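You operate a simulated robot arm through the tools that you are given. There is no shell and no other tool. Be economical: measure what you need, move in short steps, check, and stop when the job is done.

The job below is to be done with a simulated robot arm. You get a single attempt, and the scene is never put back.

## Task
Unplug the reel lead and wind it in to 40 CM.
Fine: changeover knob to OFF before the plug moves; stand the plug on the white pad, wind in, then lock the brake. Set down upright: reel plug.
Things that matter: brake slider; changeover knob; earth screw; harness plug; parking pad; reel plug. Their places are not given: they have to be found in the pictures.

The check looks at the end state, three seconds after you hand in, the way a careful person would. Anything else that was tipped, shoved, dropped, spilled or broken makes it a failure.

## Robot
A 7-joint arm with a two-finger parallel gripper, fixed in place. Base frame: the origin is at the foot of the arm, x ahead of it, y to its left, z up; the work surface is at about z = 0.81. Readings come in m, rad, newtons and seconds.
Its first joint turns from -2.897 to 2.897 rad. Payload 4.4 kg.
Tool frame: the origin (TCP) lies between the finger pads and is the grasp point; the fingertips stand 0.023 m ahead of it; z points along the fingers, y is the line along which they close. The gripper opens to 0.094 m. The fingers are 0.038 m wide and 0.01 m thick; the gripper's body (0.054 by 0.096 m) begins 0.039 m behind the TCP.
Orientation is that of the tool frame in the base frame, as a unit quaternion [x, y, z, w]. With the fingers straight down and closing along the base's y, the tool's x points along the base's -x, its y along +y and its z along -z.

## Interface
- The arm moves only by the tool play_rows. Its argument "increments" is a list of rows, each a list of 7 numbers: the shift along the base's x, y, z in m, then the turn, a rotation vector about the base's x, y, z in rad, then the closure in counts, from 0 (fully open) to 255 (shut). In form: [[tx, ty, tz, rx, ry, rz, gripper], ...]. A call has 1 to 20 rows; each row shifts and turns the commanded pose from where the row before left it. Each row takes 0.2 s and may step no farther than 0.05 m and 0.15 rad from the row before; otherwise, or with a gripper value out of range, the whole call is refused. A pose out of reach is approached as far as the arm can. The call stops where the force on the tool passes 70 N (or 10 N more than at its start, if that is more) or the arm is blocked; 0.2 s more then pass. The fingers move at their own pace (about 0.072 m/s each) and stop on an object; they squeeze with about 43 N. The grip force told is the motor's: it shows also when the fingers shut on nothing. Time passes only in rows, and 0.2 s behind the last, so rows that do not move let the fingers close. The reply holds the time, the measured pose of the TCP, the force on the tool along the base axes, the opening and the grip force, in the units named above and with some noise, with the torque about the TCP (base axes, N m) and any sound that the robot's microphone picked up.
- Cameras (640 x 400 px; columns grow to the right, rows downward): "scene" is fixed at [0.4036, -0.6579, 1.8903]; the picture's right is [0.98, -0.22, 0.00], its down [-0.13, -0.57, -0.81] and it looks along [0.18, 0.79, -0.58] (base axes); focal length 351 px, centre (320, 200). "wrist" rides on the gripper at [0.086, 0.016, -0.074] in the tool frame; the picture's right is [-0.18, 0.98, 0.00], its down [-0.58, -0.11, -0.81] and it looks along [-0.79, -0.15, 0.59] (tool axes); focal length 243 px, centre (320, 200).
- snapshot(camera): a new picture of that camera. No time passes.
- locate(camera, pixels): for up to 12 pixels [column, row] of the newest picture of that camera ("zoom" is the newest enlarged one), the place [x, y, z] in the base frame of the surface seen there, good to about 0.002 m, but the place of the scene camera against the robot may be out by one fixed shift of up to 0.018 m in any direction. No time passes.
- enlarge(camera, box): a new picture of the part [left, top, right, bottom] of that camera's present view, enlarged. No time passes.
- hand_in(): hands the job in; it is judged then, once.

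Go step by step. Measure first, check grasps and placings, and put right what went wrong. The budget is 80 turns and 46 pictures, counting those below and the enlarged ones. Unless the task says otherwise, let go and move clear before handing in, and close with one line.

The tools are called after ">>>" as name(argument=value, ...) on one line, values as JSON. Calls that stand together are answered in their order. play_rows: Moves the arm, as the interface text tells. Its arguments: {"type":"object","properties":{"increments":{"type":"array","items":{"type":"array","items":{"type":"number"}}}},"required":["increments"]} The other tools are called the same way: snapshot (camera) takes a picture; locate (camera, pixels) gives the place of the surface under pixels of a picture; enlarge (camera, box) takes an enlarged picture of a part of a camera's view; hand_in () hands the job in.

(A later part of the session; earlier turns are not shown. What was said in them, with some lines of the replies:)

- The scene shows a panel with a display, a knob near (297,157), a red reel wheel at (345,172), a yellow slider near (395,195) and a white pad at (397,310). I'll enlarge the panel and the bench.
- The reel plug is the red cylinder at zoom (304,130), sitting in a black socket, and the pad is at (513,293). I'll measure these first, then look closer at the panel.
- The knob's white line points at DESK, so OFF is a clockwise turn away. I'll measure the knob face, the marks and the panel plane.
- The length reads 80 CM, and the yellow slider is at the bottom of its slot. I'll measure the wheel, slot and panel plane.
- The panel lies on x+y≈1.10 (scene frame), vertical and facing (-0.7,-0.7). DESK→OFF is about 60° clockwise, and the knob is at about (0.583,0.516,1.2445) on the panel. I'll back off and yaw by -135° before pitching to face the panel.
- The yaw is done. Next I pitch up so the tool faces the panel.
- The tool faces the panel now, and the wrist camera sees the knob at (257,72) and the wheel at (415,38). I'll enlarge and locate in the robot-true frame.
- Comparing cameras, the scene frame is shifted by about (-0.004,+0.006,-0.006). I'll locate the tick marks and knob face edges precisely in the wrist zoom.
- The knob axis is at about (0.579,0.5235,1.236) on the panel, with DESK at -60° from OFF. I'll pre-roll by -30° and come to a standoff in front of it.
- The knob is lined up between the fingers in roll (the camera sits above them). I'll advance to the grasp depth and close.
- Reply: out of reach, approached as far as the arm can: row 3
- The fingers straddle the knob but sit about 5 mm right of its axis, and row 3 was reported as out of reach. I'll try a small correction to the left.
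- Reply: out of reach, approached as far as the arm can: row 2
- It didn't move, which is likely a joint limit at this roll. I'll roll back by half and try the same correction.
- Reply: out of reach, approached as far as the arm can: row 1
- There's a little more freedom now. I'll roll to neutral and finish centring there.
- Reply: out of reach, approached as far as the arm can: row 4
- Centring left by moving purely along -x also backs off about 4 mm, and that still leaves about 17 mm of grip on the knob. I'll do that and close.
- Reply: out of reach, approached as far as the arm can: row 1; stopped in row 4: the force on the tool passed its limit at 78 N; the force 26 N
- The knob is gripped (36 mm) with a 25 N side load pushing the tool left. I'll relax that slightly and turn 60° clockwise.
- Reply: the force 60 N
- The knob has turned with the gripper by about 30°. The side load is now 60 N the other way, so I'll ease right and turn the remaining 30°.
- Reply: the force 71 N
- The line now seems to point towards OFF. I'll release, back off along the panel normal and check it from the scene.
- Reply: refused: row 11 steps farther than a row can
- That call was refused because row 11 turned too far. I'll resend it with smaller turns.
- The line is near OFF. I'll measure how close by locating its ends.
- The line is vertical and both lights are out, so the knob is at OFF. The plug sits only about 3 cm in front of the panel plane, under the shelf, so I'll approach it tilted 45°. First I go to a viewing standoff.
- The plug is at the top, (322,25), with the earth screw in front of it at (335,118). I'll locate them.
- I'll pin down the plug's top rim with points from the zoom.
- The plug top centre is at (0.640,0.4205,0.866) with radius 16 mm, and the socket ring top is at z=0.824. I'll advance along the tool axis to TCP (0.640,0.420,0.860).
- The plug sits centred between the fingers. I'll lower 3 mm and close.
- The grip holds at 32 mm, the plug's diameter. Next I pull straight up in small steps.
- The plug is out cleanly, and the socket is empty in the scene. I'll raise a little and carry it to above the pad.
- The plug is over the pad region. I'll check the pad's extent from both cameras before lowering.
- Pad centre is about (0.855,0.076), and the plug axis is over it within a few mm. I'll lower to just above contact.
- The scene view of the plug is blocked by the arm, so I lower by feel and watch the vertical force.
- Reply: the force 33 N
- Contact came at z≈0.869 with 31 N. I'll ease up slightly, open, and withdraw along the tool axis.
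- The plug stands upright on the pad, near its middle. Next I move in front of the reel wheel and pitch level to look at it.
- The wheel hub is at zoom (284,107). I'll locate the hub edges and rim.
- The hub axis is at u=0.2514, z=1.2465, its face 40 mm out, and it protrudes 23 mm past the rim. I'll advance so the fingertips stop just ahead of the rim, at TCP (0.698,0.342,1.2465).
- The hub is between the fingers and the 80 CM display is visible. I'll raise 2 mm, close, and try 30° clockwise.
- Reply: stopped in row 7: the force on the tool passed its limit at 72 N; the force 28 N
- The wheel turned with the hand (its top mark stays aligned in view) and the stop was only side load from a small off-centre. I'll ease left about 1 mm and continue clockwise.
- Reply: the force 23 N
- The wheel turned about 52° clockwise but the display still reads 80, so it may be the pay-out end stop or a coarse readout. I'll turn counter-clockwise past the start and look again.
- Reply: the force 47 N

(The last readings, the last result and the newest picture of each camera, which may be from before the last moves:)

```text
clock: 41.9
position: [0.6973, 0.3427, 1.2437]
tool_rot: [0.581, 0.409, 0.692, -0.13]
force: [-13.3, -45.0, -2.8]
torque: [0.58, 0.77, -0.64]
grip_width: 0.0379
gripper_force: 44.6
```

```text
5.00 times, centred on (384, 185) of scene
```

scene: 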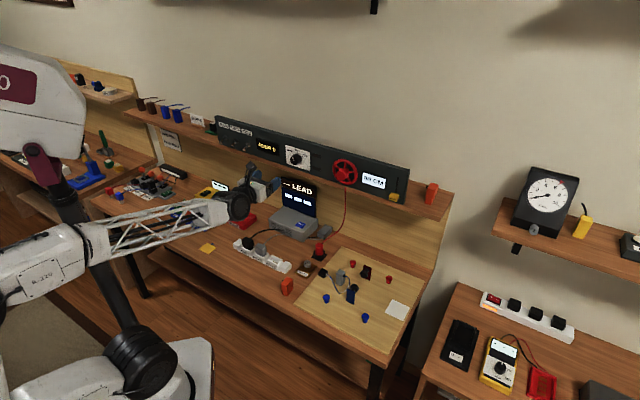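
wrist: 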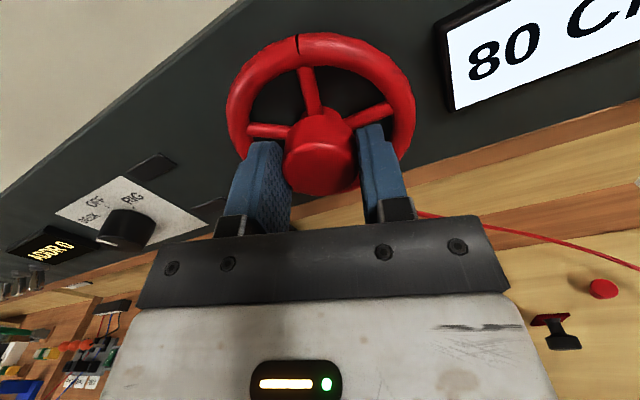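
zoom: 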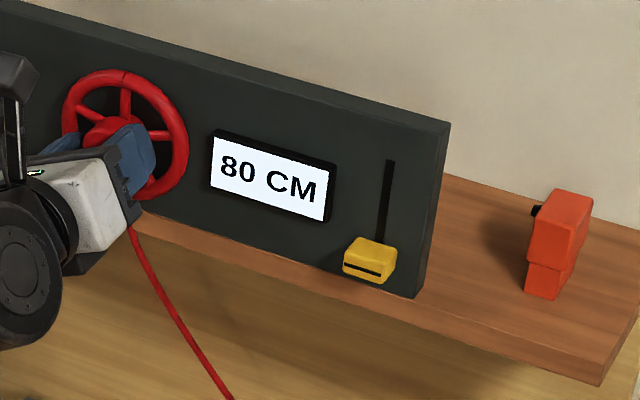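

The wheel's mark is back at its original top position while the hand slipped past it, so counter-clockwise is an end stop and clockwise is the winding direction. I'll turn clockwise from here by about 85° and check.

>>> play_rows(increments=[[0, 0, 0, 0.0963, 0.0963, 0, 255], [0, 0, 0, 0.0963, 0.0963, 0, 255], [0, 0, 0, 0.0963, 0.0963, 0, 255], [0, 0, 0, 0.0963, 0.0963, 0, 255], [0, 0, 0, 0.0963, 0.0963, 0, 255], [0, 0, 0, 0.0963, 0.0963, 0, 255], [0, 0, 0, 0.0963, 0.0963, 0, 255], [0, 0, 0, 0.0963, 0.0963, 0, 255], [0, 0, 0, 0.0963, 0.0963, 0, 255], [0, 0, 0, 0.0963, 0.0963, 0, 255], [0, 0, 0, 0.0963, 0.0963, 0, 255], [0, 0, 0, 0, 0, 0, 255]])

>>> enlarge(camera="scene", box=[320, 145, 448, 225])

```text
clock: 44.3
position: [0.695, 0.3447, 1.2434]
tool_rot: [0.697, -0.092, 0.426, -0.569]
force: [-16.2, -0.8, 1.2]
torque: [-0.21, 0.24, 0.47]
grip_width: 0.0379
gripper_force: 45.1
stopped in row 12: the force on the tool passed its limit at 71 N (the readings are from after the stop); the commanded pose is now the measured one
```

```text
5.00 times, centred on (384, 185) of scene
```

zoom: 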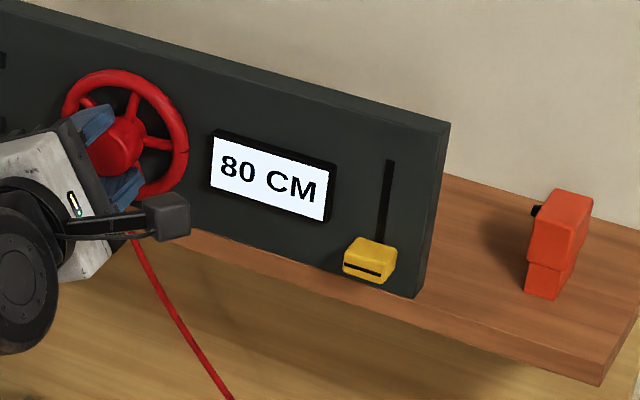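

Still 80 after about 85°, so the readout probably steps per turn. I'll release, roll back, regrasp recentred, and look at whether the wheel stayed.

>>> play_rows(increments=[[0, 0, 0, 0, 0, 0, 90], [0, 0, 0, 0, 0, 0, 90], [0.0015, -0.002, 0.002, -0.0963, -0.0963, 0, 90], [0, 0, 0, -0.0963, -0.0963, 0, 90], [0, 0, 0, -0.0963, -0.0963, 0, 90], [0, 0, 0, -0.0963, -0.0963, 0, 90], [0, 0, 0, -0.0963, -0.0963, 0, 90], [0, 0, 0, -0.0963, -0.0963, 0, 90], [0, 0, 0, -0.0963, -0.0963, 0, 90], [0, 0, 0, -0.0963, -0.0963, 0, 90], [0, 0, 0, -0.0963, -0.0963, 0, 90], [0, 0, 0, -0.0963, -0.0963, 0, 90], [0, 0, 0, -0.0963, -0.0963, 0, 90], [0, 0, 0, 0, 0, 0, 90], [0, 0, 0, 0, 0, 0, 255], [0, 0, 0, 0, 0, 0, 255], [0, 0, 0, 0, 0, 0, 255]])

>>> enlarge(camera="scene", box=[320, 145, 448, 225])

```text
clock: 47.9
position: [0.6966, 0.3417, 1.246]
tool_rot: [0.579, 0.413, 0.692, -0.126]
force: [-51.5, 32.9, -18.3]
torque: [0.29, -0.34, 0.63]
grip_width: 0.0378
gripper_force: 44.6
```

```text
5.00 times, centred on (384, 185) of scene
```

zoom: 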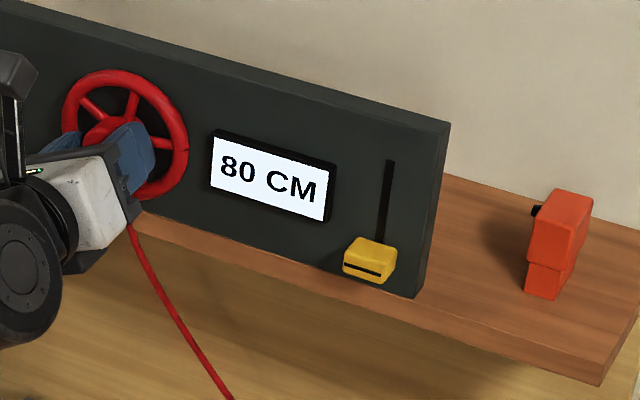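

The wheel stayed put after release. There's a side load of about 60 N to the left, so I'll ease left 2 mm and turn another 85°.

>>> play_rows(increments=[[-0.0015, 0.001, -0.0005, 0, 0, 0, 255], [0, 0, 0, 0.0963, 0.0963, 0, 255], [0, 0, 0, 0.0963, 0.0963, 0, 255], [0, 0, 0, 0.0963, 0.0963, 0, 255], [0, 0, 0, 0.0963, 0.0963, 0, 255], [0, 0, 0, 0.0963, 0.0963, 0, 255], [0, 0, 0, 0.0963, 0.0963, 0, 255], [0, 0, 0, 0.0963, 0.0963, 0, 255], [0, 0, 0, 0.0963, 0.0963, 0, 255], [0, 0, 0, 0.0963, 0.0963, 0, 255], [0, 0, 0, 0.0963, 0.0963, 0, 255], [0, 0, 0, 0.0963, 0.0963, 0, 255], [0, 0, 0, 0, 0, 0, 255]])

>>> enlarge(camera="scene", box=[320, 145, 448, 225])

```text
clock: 50.7
position: [0.6961, 0.3428, 1.2466]
tool_rot: [0.697, -0.093, 0.426, -0.57]
force: [34.5, -17.7, -7.3]
torque: [-0.34, 0.24, -1.18]
grip_width: 0.0372
gripper_force: 45.3
```

```text
5.00 times, centred on (384, 185) of scene
```

zoom: 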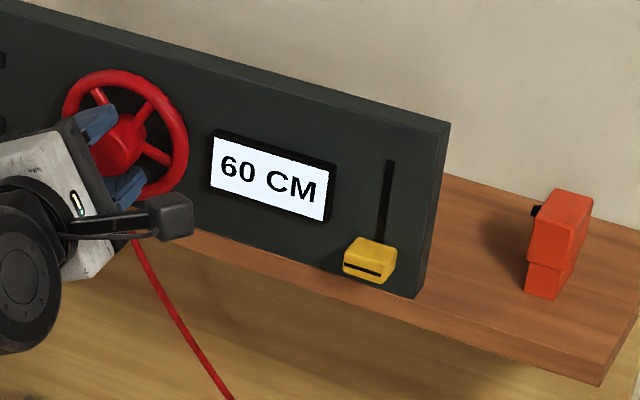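

The display now reads 60 after about 170° in total, so it winds in 20 cm steps. I'll ratchet again: release, roll back and regrasp.

>>> play_rows(increments=[[0, 0, 0, 0, 0, 0, 90], [0, 0, 0, 0, 0, 0, 90], [-0.0005, 0.0005, 0, -0.0963, -0.0963, 0, 90], [0, 0, 0, -0.0963, -0.0963, 0, 90], [0, 0, 0, -0.0963, -0.0963, 0, 90], [0, 0, 0, -0.0963, -0.0963, 0, 90], [0, 0, 0, -0.0963, -0.0963, 0, 90], [0, 0, 0, -0.0963, -0.0963, 0, 90], [0, 0, 0, -0.0963, -0.0963, 0, 90], [0, 0, 0, -0.0963, -0.0963, 0, 90], [0, 0, 0, -0.0963, -0.0963, 0, 90], [0, 0, 0, -0.0963, -0.0963, 0, 90], [0, 0, 0, -0.0963, -0.0963, 0, 90], [0, 0, 0, 0, 0, 0, 90], [0, 0, 0, 0, 0, 0, 255], [0, 0, 0, 0, 0, 0, 255], [0, 0, 0, 0, 0, 0, 255]])

```text
clock: 54.3
position: [0.6966, 0.3434, 1.2449]
tool_rot: [0.579, 0.411, 0.693, -0.126]
force: [11.4, -4.6, 3.4]
torque: [0.32, -0.37, -0.89]
grip_width: 0.0378
gripper_force: 45.1
```

The regrasp is well centred (12 N). I'll turn another 85° clockwise.

>>> play_rows(increments=[[0, 0, 0, 0.0963, 0.0963, 0, 255], [0, 0, 0, 0.0963, 0.0963, 0, 255], [0, 0, 0, 0.0963, 0.0963, 0, 255], [0, 0, 0, 0.0963, 0.0963, 0, 255], [0, 0, 0, 0.0963, 0.0963, 0, 255], [0, 0, 0, 0.0963, 0.0963, 0, 255], [0, 0, 0, 0.0963, 0.0963, 0, 255], [0, 0, 0, 0.0963, 0.0963, 0, 255], [0, 0, 0, 0.0963, 0.0963, 0, 255], [0, 0, 0, 0.0963, 0.0963, 0, 255], [0, 0, 0, 0.0963, 0.0963, 0, 255], [0, 0, 0, 0, 0, 0, 255]])

>>> enlarge(camera="scene", box=[320, 145, 448, 225])

```text
clock: 56.9
position: [0.6943, 0.3433, 1.2446]
tool_rot: [0.697, -0.093, 0.426, -0.569]
force: [19.7, -15.0, -5.1]
torque: [-0.68, 0.67, -0.27]
grip_width: 0.038
gripper_force: 45.0
```

```text
5.00 times, centred on (384, 185) of scene
```

zoom: 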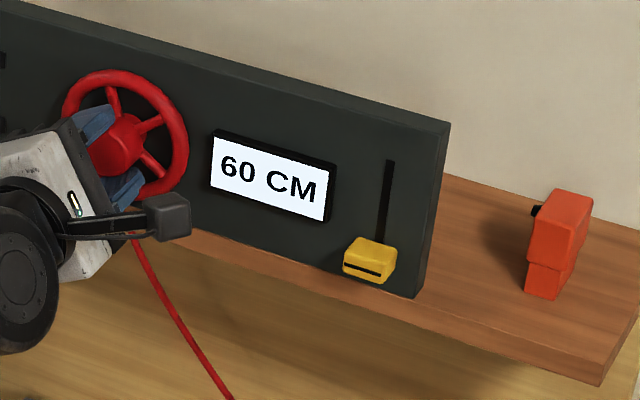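

Still 60, with the wheel further round. I'll ratchet again.

>>> play_rows(increments=[[0, 0, 0, 0, 0, 0, 90], [0, 0, 0, 0, 0, 0, 90], [0.001, -0.0005, 0.001, -0.0963, -0.0963, 0, 90], [0, 0, 0, -0.0963, -0.0963, 0, 90], [0, 0, 0, -0.0963, -0.0963, 0, 90], [0, 0, 0, -0.0963, -0.0963, 0, 90], [0, 0, 0, -0.0963, -0.0963, 0, 90], [0, 0, 0, -0.0963, -0.0963, 0, 90], [0, 0, 0, -0.0963, -0.0963, 0, 90], [0, 0, 0, -0.0963, -0.0963, 0, 90], [0, 0, 0, -0.0963, -0.0963, 0, 90], [0, 0, 0, -0.0963, -0.0963, 0, 90], [0, 0, 0, -0.0963, -0.0963, 0, 90], [0, 0, 0, 0, 0, 0, 90], [0, 0, 0, 0, 0, 0, 255], [0, 0, 0, 0, 0, 0, 255], [0, 0, 0, 0, 0, 0, 255]])

>>> snapshot(camera="wrist")

```text
clock: 60.5
position: [0.6952, 0.3416, 1.2461]
tool_rot: [0.578, 0.413, 0.692, -0.126]
force: [-18.6, 12.4, -5.3]
torque: [0.29, -0.23, -0.25]
grip_width: 0.0373
gripper_force: 45.2
```

```text
8 pictures are left
```

wrist: 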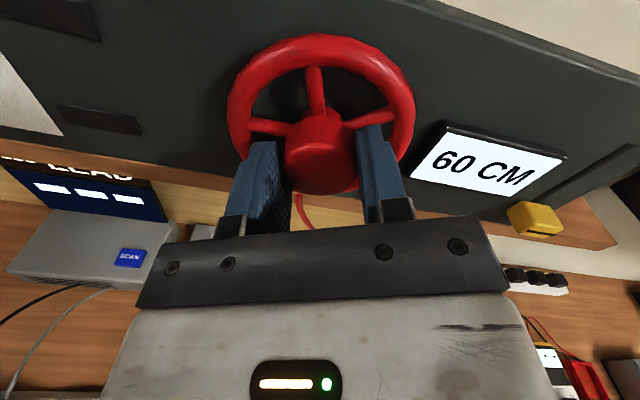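

From the wrist, a spoke lines up with the hand at its -33° roll, so the wheel is at about 255° with no slip. I'll turn another 85° to about 340° and check.

>>> play_rows(increments=[[-0.0005, 0.0003, 0, 0.0963, 0.0963, 0, 255], [0, 0, 0, 0.0963, 0.0963, 0, 255], [0, 0, 0, 0.0963, 0.0963, 0, 255], [0, 0, 0, 0.0963, 0.0963, 0, 255], [0, 0, 0, 0.0963, 0.0963, 0, 255], [0, 0, 0, 0.0963, 0.0963, 0, 255], [0, 0, 0, 0.0963, 0.0963, 0, 255], [0, 0, 0, 0.0963, 0.0963, 0, 255], [0, 0, 0, 0.0963, 0.0963, 0, 255], [0, 0, 0, 0.0963, 0.0963, 0, 255], [0, 0, 0, 0.0963, 0.0963, 0, 255], [0, 0, 0, 0, 0, 0, 255]])

>>> enlarge(camera="scene", box=[320, 145, 448, 225])

```text
clock: 63.1
position: [0.6959, 0.3421, 1.2447]
tool_rot: [0.697, -0.094, 0.426, -0.569]
force: [2.7, -37.7, -12.7]
torque: [-0.84, 0.85, -0.91]
grip_width: 0.037
gripper_force: 45.9
```

```text
5.00 times, centred on (384, 185) of scene
```

zoom: 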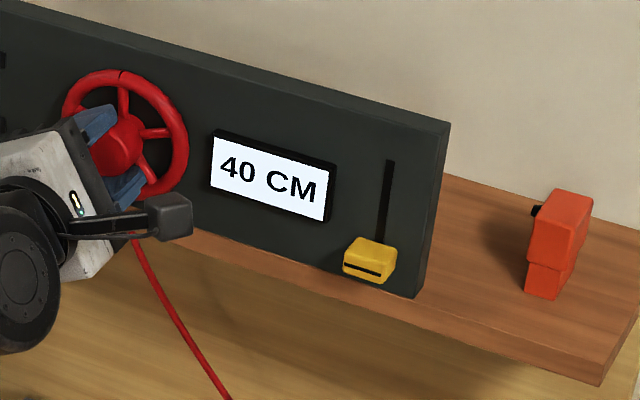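

The display reads 40 CM with the rim mark just short of top, one full turn. I'll nudge about 5° more to centre it, release, retreat, level the roll and move in front of the yellow slider.

>>> play_rows(increments=[[0, 0, 0, 0.05, 0.05, 0, 255], [0, 0, 0, 0, 0, 0, 255], [0, 0, 0, 0, 0, 0, 90], [0, 0, 0, 0, 0, 0, 90], [-0.02, -0.02, 0, 0, 0, 0, 90], [-0.03, -0.03, 0, 0, 0, 0, 90], [-0.03, -0.03, 0, -0.0975, -0.0975, 0, 90], [0.02, -0.02, 0, -0.0975, -0.0975, 0, 90], [0.02, -0.02, 0, -0.0975, -0.0975, 0, 90], [0.02, -0.02, 0, -0.0975, -0.0975, 0, 90], [0.02, -0.02, 0, -0.0975, -0.0975, 0, 90], [0.02, -0.02, -0.005, -0.0975, -0.0975, 0, 90], [0.02, -0.02, -0.005, -0.0975, -0.0975, 0, 90], [0.008, -0.017, -0.005, -0.0975, -0.0975, 0, 90], [0, 0, 0, 0, 0, 0, 90]])

>>> snapshot(camera="wrist")

```text
clock: 66.3
position: [0.7447, 0.128, 1.2315]
tool_rot: [0.656, 0.267, 0.647, -0.283]
force: [1.1, -0.7, 0.0]
torque: [-0.03, 0.0, 0.02]
grip_width: 0.0609
gripper_force: 0.1
```

```text
6 pictures are left
```

wrist: 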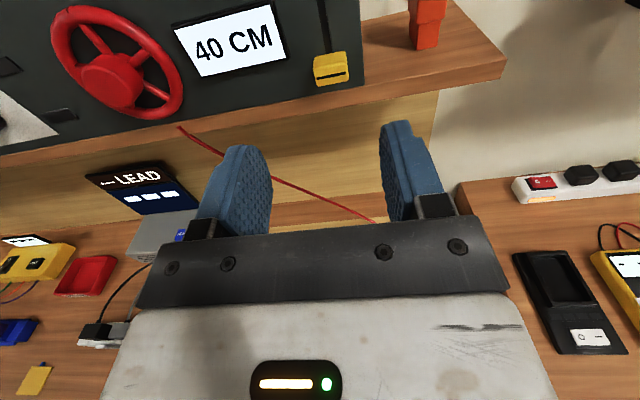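

The display holds 40 CM, and the slider is at (330,70). I'll locate its faces.

>>> locate(camera="wrist", pixels=[[331, 72], [316, 72], [345, 68], [332, 81], [328, 56], [322, 20], [324, 45], [295, 80], [355, 60], [331, 64]])

```text
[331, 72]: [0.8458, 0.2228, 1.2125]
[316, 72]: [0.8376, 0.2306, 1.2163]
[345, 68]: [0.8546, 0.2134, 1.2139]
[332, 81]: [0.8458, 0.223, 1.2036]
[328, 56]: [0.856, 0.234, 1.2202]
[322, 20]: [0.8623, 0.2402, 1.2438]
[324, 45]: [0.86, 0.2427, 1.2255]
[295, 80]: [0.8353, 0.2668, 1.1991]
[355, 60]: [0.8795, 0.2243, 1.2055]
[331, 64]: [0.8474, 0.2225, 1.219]
```

The slider is centred at u≈0.4405, z≈1.210, is about 27 mm wide and sticks out 24 mm. I'll advance to TCP (0.8436,0.2206,1.212) and close.

>>> play_rows(increments=[[0.0247, 0.0231, -0.0049, 0, 0, 0, 90], [0.0247, 0.0231, -0.0049, 0, 0, 0, 90], [0.0247, 0.0231, -0.0049, 0, 0, 0, 90], [0.0248, 0.0233, -0.0048, 0, 0, 0, 90], [0, 0, 0, 0, 0, 0, 90]])

>>> snapshot(camera="wrist")

```text
clock: 67.5
position: [0.8435, 0.2162, 1.211]
tool_rot: [0.656, 0.267, 0.646, -0.284]
force: [-17.8, -17.6, -9.8]
torque: [-0.07, -0.45, 0.97]
grip_width: 0.0608
gripper_force: 0.1
```

```text
5 pictures are left
```

wrist: 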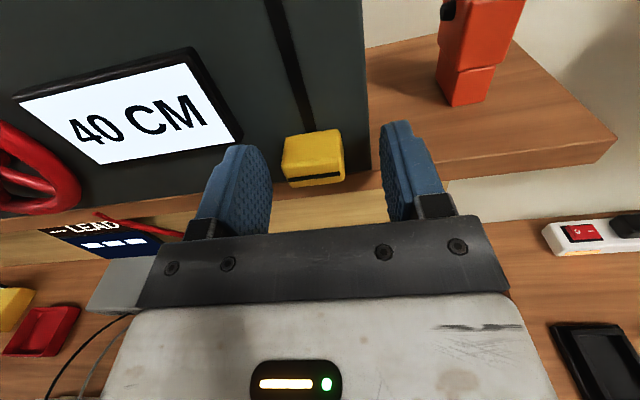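

Slider is between the fingers, but there's a 25 N push back from the panel. I'll back off about 5 mm and close.

>>> play_rows(increments=[[-0.005, -0.0025, 0.0, 0, 0, 0, 90], [0, 0, 0, 0, 0, 0, 90], [0, 0, 0, 0, 0, 0, 255], [0, 0, 0, 0, 0, 0, 255], [0, 0, 0, 0, 0, 0, 255], [0, 0, 0, 0, 0, 0, 255]])

```text
clock: 68.9
position: [0.8388, 0.2158, 1.212]
tool_rot: [0.655, 0.268, 0.646, -0.285]
force: [-21.0, 14.0, 1.2]
torque: [-0.48, -0.71, -0.01]
grip_width: 0.03
gripper_force: 45.1
```

The slider is gripped (30 mm). I'll lift it up its slot; the marked slot extends to about z=1.28.

>>> play_rows(increments=[[-0.0005, 0.0003, 0.005, 0, 0, 0, 255], [0, 0, 0.006, 0, 0, 0, 255], [0, 0, 0.006, 0, 0, 0, 255], [0, 0, 0.006, 0, 0, 0, 255], [0, 0, 0.006, 0, 0, 0, 255], [0, 0, 0.006, 0, 0, 0, 255], [0, 0, 0.006, 0, 0, 0, 255], [0, 0, 0.006, 0, 0, 0, 255], [0, 0, 0.006, 0, 0, 0, 255], [0, 0, 0.006, 0, 0, 0, 255], [0, 0, 0, 0, 0, 0, 255]])

>>> enlarge(camera="scene", box=[320, 145, 448, 225])

```text
clock: 71.3
position: [0.8374, 0.2135, 1.2705]
tool_rot: [0.656, 0.266, 0.647, -0.283]
force: [61.0, -14.5, 2.7]
torque: [-0.12, -1.13, -1.18]
grip_width: 0.0303
gripper_force: 45.2
```

```text
5.00 times, centred on (384, 185) of scene
```

zoom: 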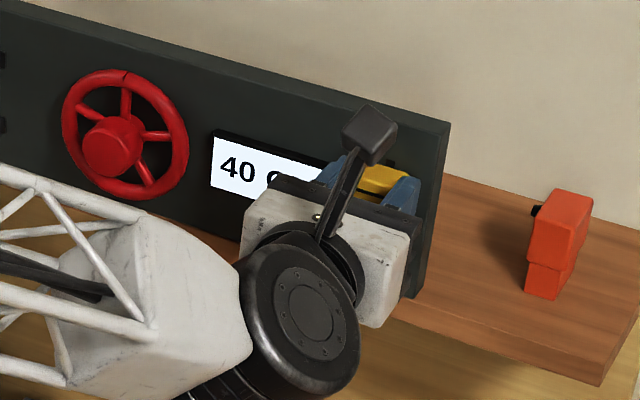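

The slider has risen nearly to the slot top and the wheel mark is at top. I'll ease the side load and push up until it stops.

>>> play_rows(increments=[[0.0015, 0, 0, 0, 0, 0, 255], [0, 0, 0.003, 0, 0, 0, 255], [0, 0, 0.003, 0, 0, 0, 255], [0, 0, 0.003, 0, 0, 0, 255], [0, 0, 0.003, 0, 0, 0, 255], [0, 0, 0, 0, 0, 0, 255]])

```text
clock: 72.7
position: [0.8392, 0.2165, 1.2812]
tool_rot: [0.656, 0.267, 0.646, -0.285]
force: [10.3, -6.2, -33.6]
torque: [-1.01, -0.14, -0.77]
grip_width: 0.0302
gripper_force: 44.9
```

A -34 N vertical force means the slider is at its upper stop. I'll release and back well clear.

>>> play_rows(increments=[[0, 0, 0, 0, 0, 0, 90], [0, 0, 0, 0, 0, 0, 90], [0, 0, 0, 0, 0, 0, 90], [-0.02, -0.02, 0, 0, 0, 0, 90], [-0.03, -0.03, 0, 0, 0, 0, 90], [-0.03, -0.03, 0, 0, 0, 0, 90], [-0.03, -0.03, 0.02, 0, 0, 0, 90], [-0.03, -0.03, 0.02, 0, 0, 0, 90], [-0.035, -0.02, 0.02, 0, 0, 0, 90], [-0.04, 0, 0.02, 0, 0, 0, 90], [-0.04, 0, 0.02, 0, 0, 0, 90], [-0.04, 0, 0.02, 0, 0, 0, 90], [0, 0, 0, 0, 0, 0, 90]])

>>> enlarge(camera="scene", box=[260, 130, 450, 330])

```text
clock: 75.5
position: [0.5442, 0.0553, 1.4014]
tool_rot: [0.656, 0.267, 0.646, -0.285]
force: [-0.7, 0.1, 1.2]
torque: [0.04, 0.0, -0.05]
grip_width: 0.0608
gripper_force: 0.1
```

```text
2.00 times, centred on (355, 230) of scene
```

zoom: 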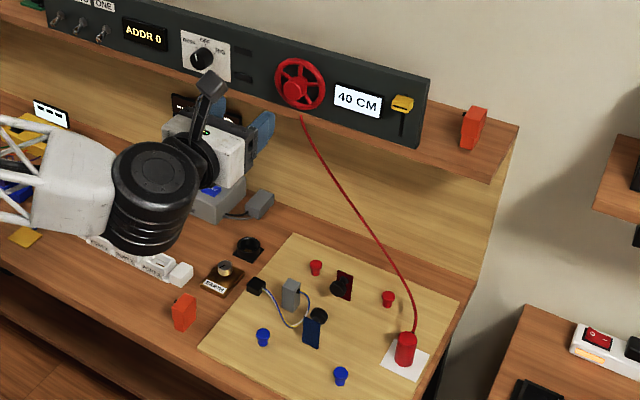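

The display reads 40 CM, the slider is at the top, the knob is at OFF and the plug stands on the pad. I'll take one close look at the plug before handing in.

>>> enlarge(camera="scene", box=[360, 270, 440, 330])

>>> enlarge(camera="scene", box=[340, 150, 484, 240])

```text
6.67 times, centred on (400, 300) of scene
```

zoom: 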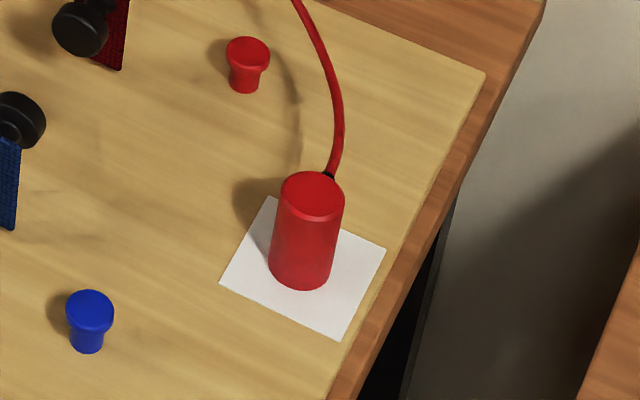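

```text
4.44 times, centred on (412, 195) of scene
```

zoom: 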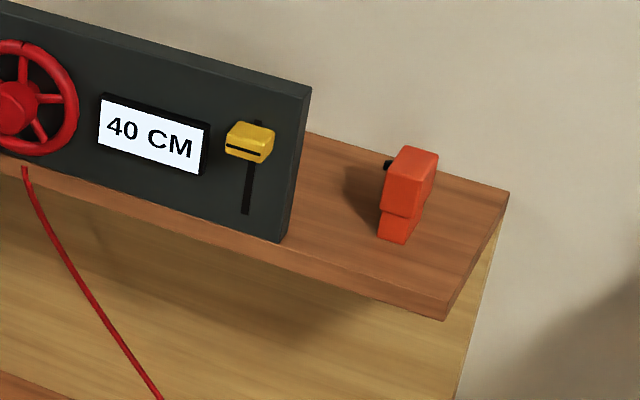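

The plug is upright and wholly on the pad, the length is 40 CM, the brake slider is up and the arm is clear. Handing in.

>>> hand_in()

```text
The job is handed in.
```

The job is handed in: changeover knob turned to OFF first, reel plug standing upright on the white pad, lead wound in to 40 CM, and brake slider pushed up to its stop, which I took as locked because it has no label.
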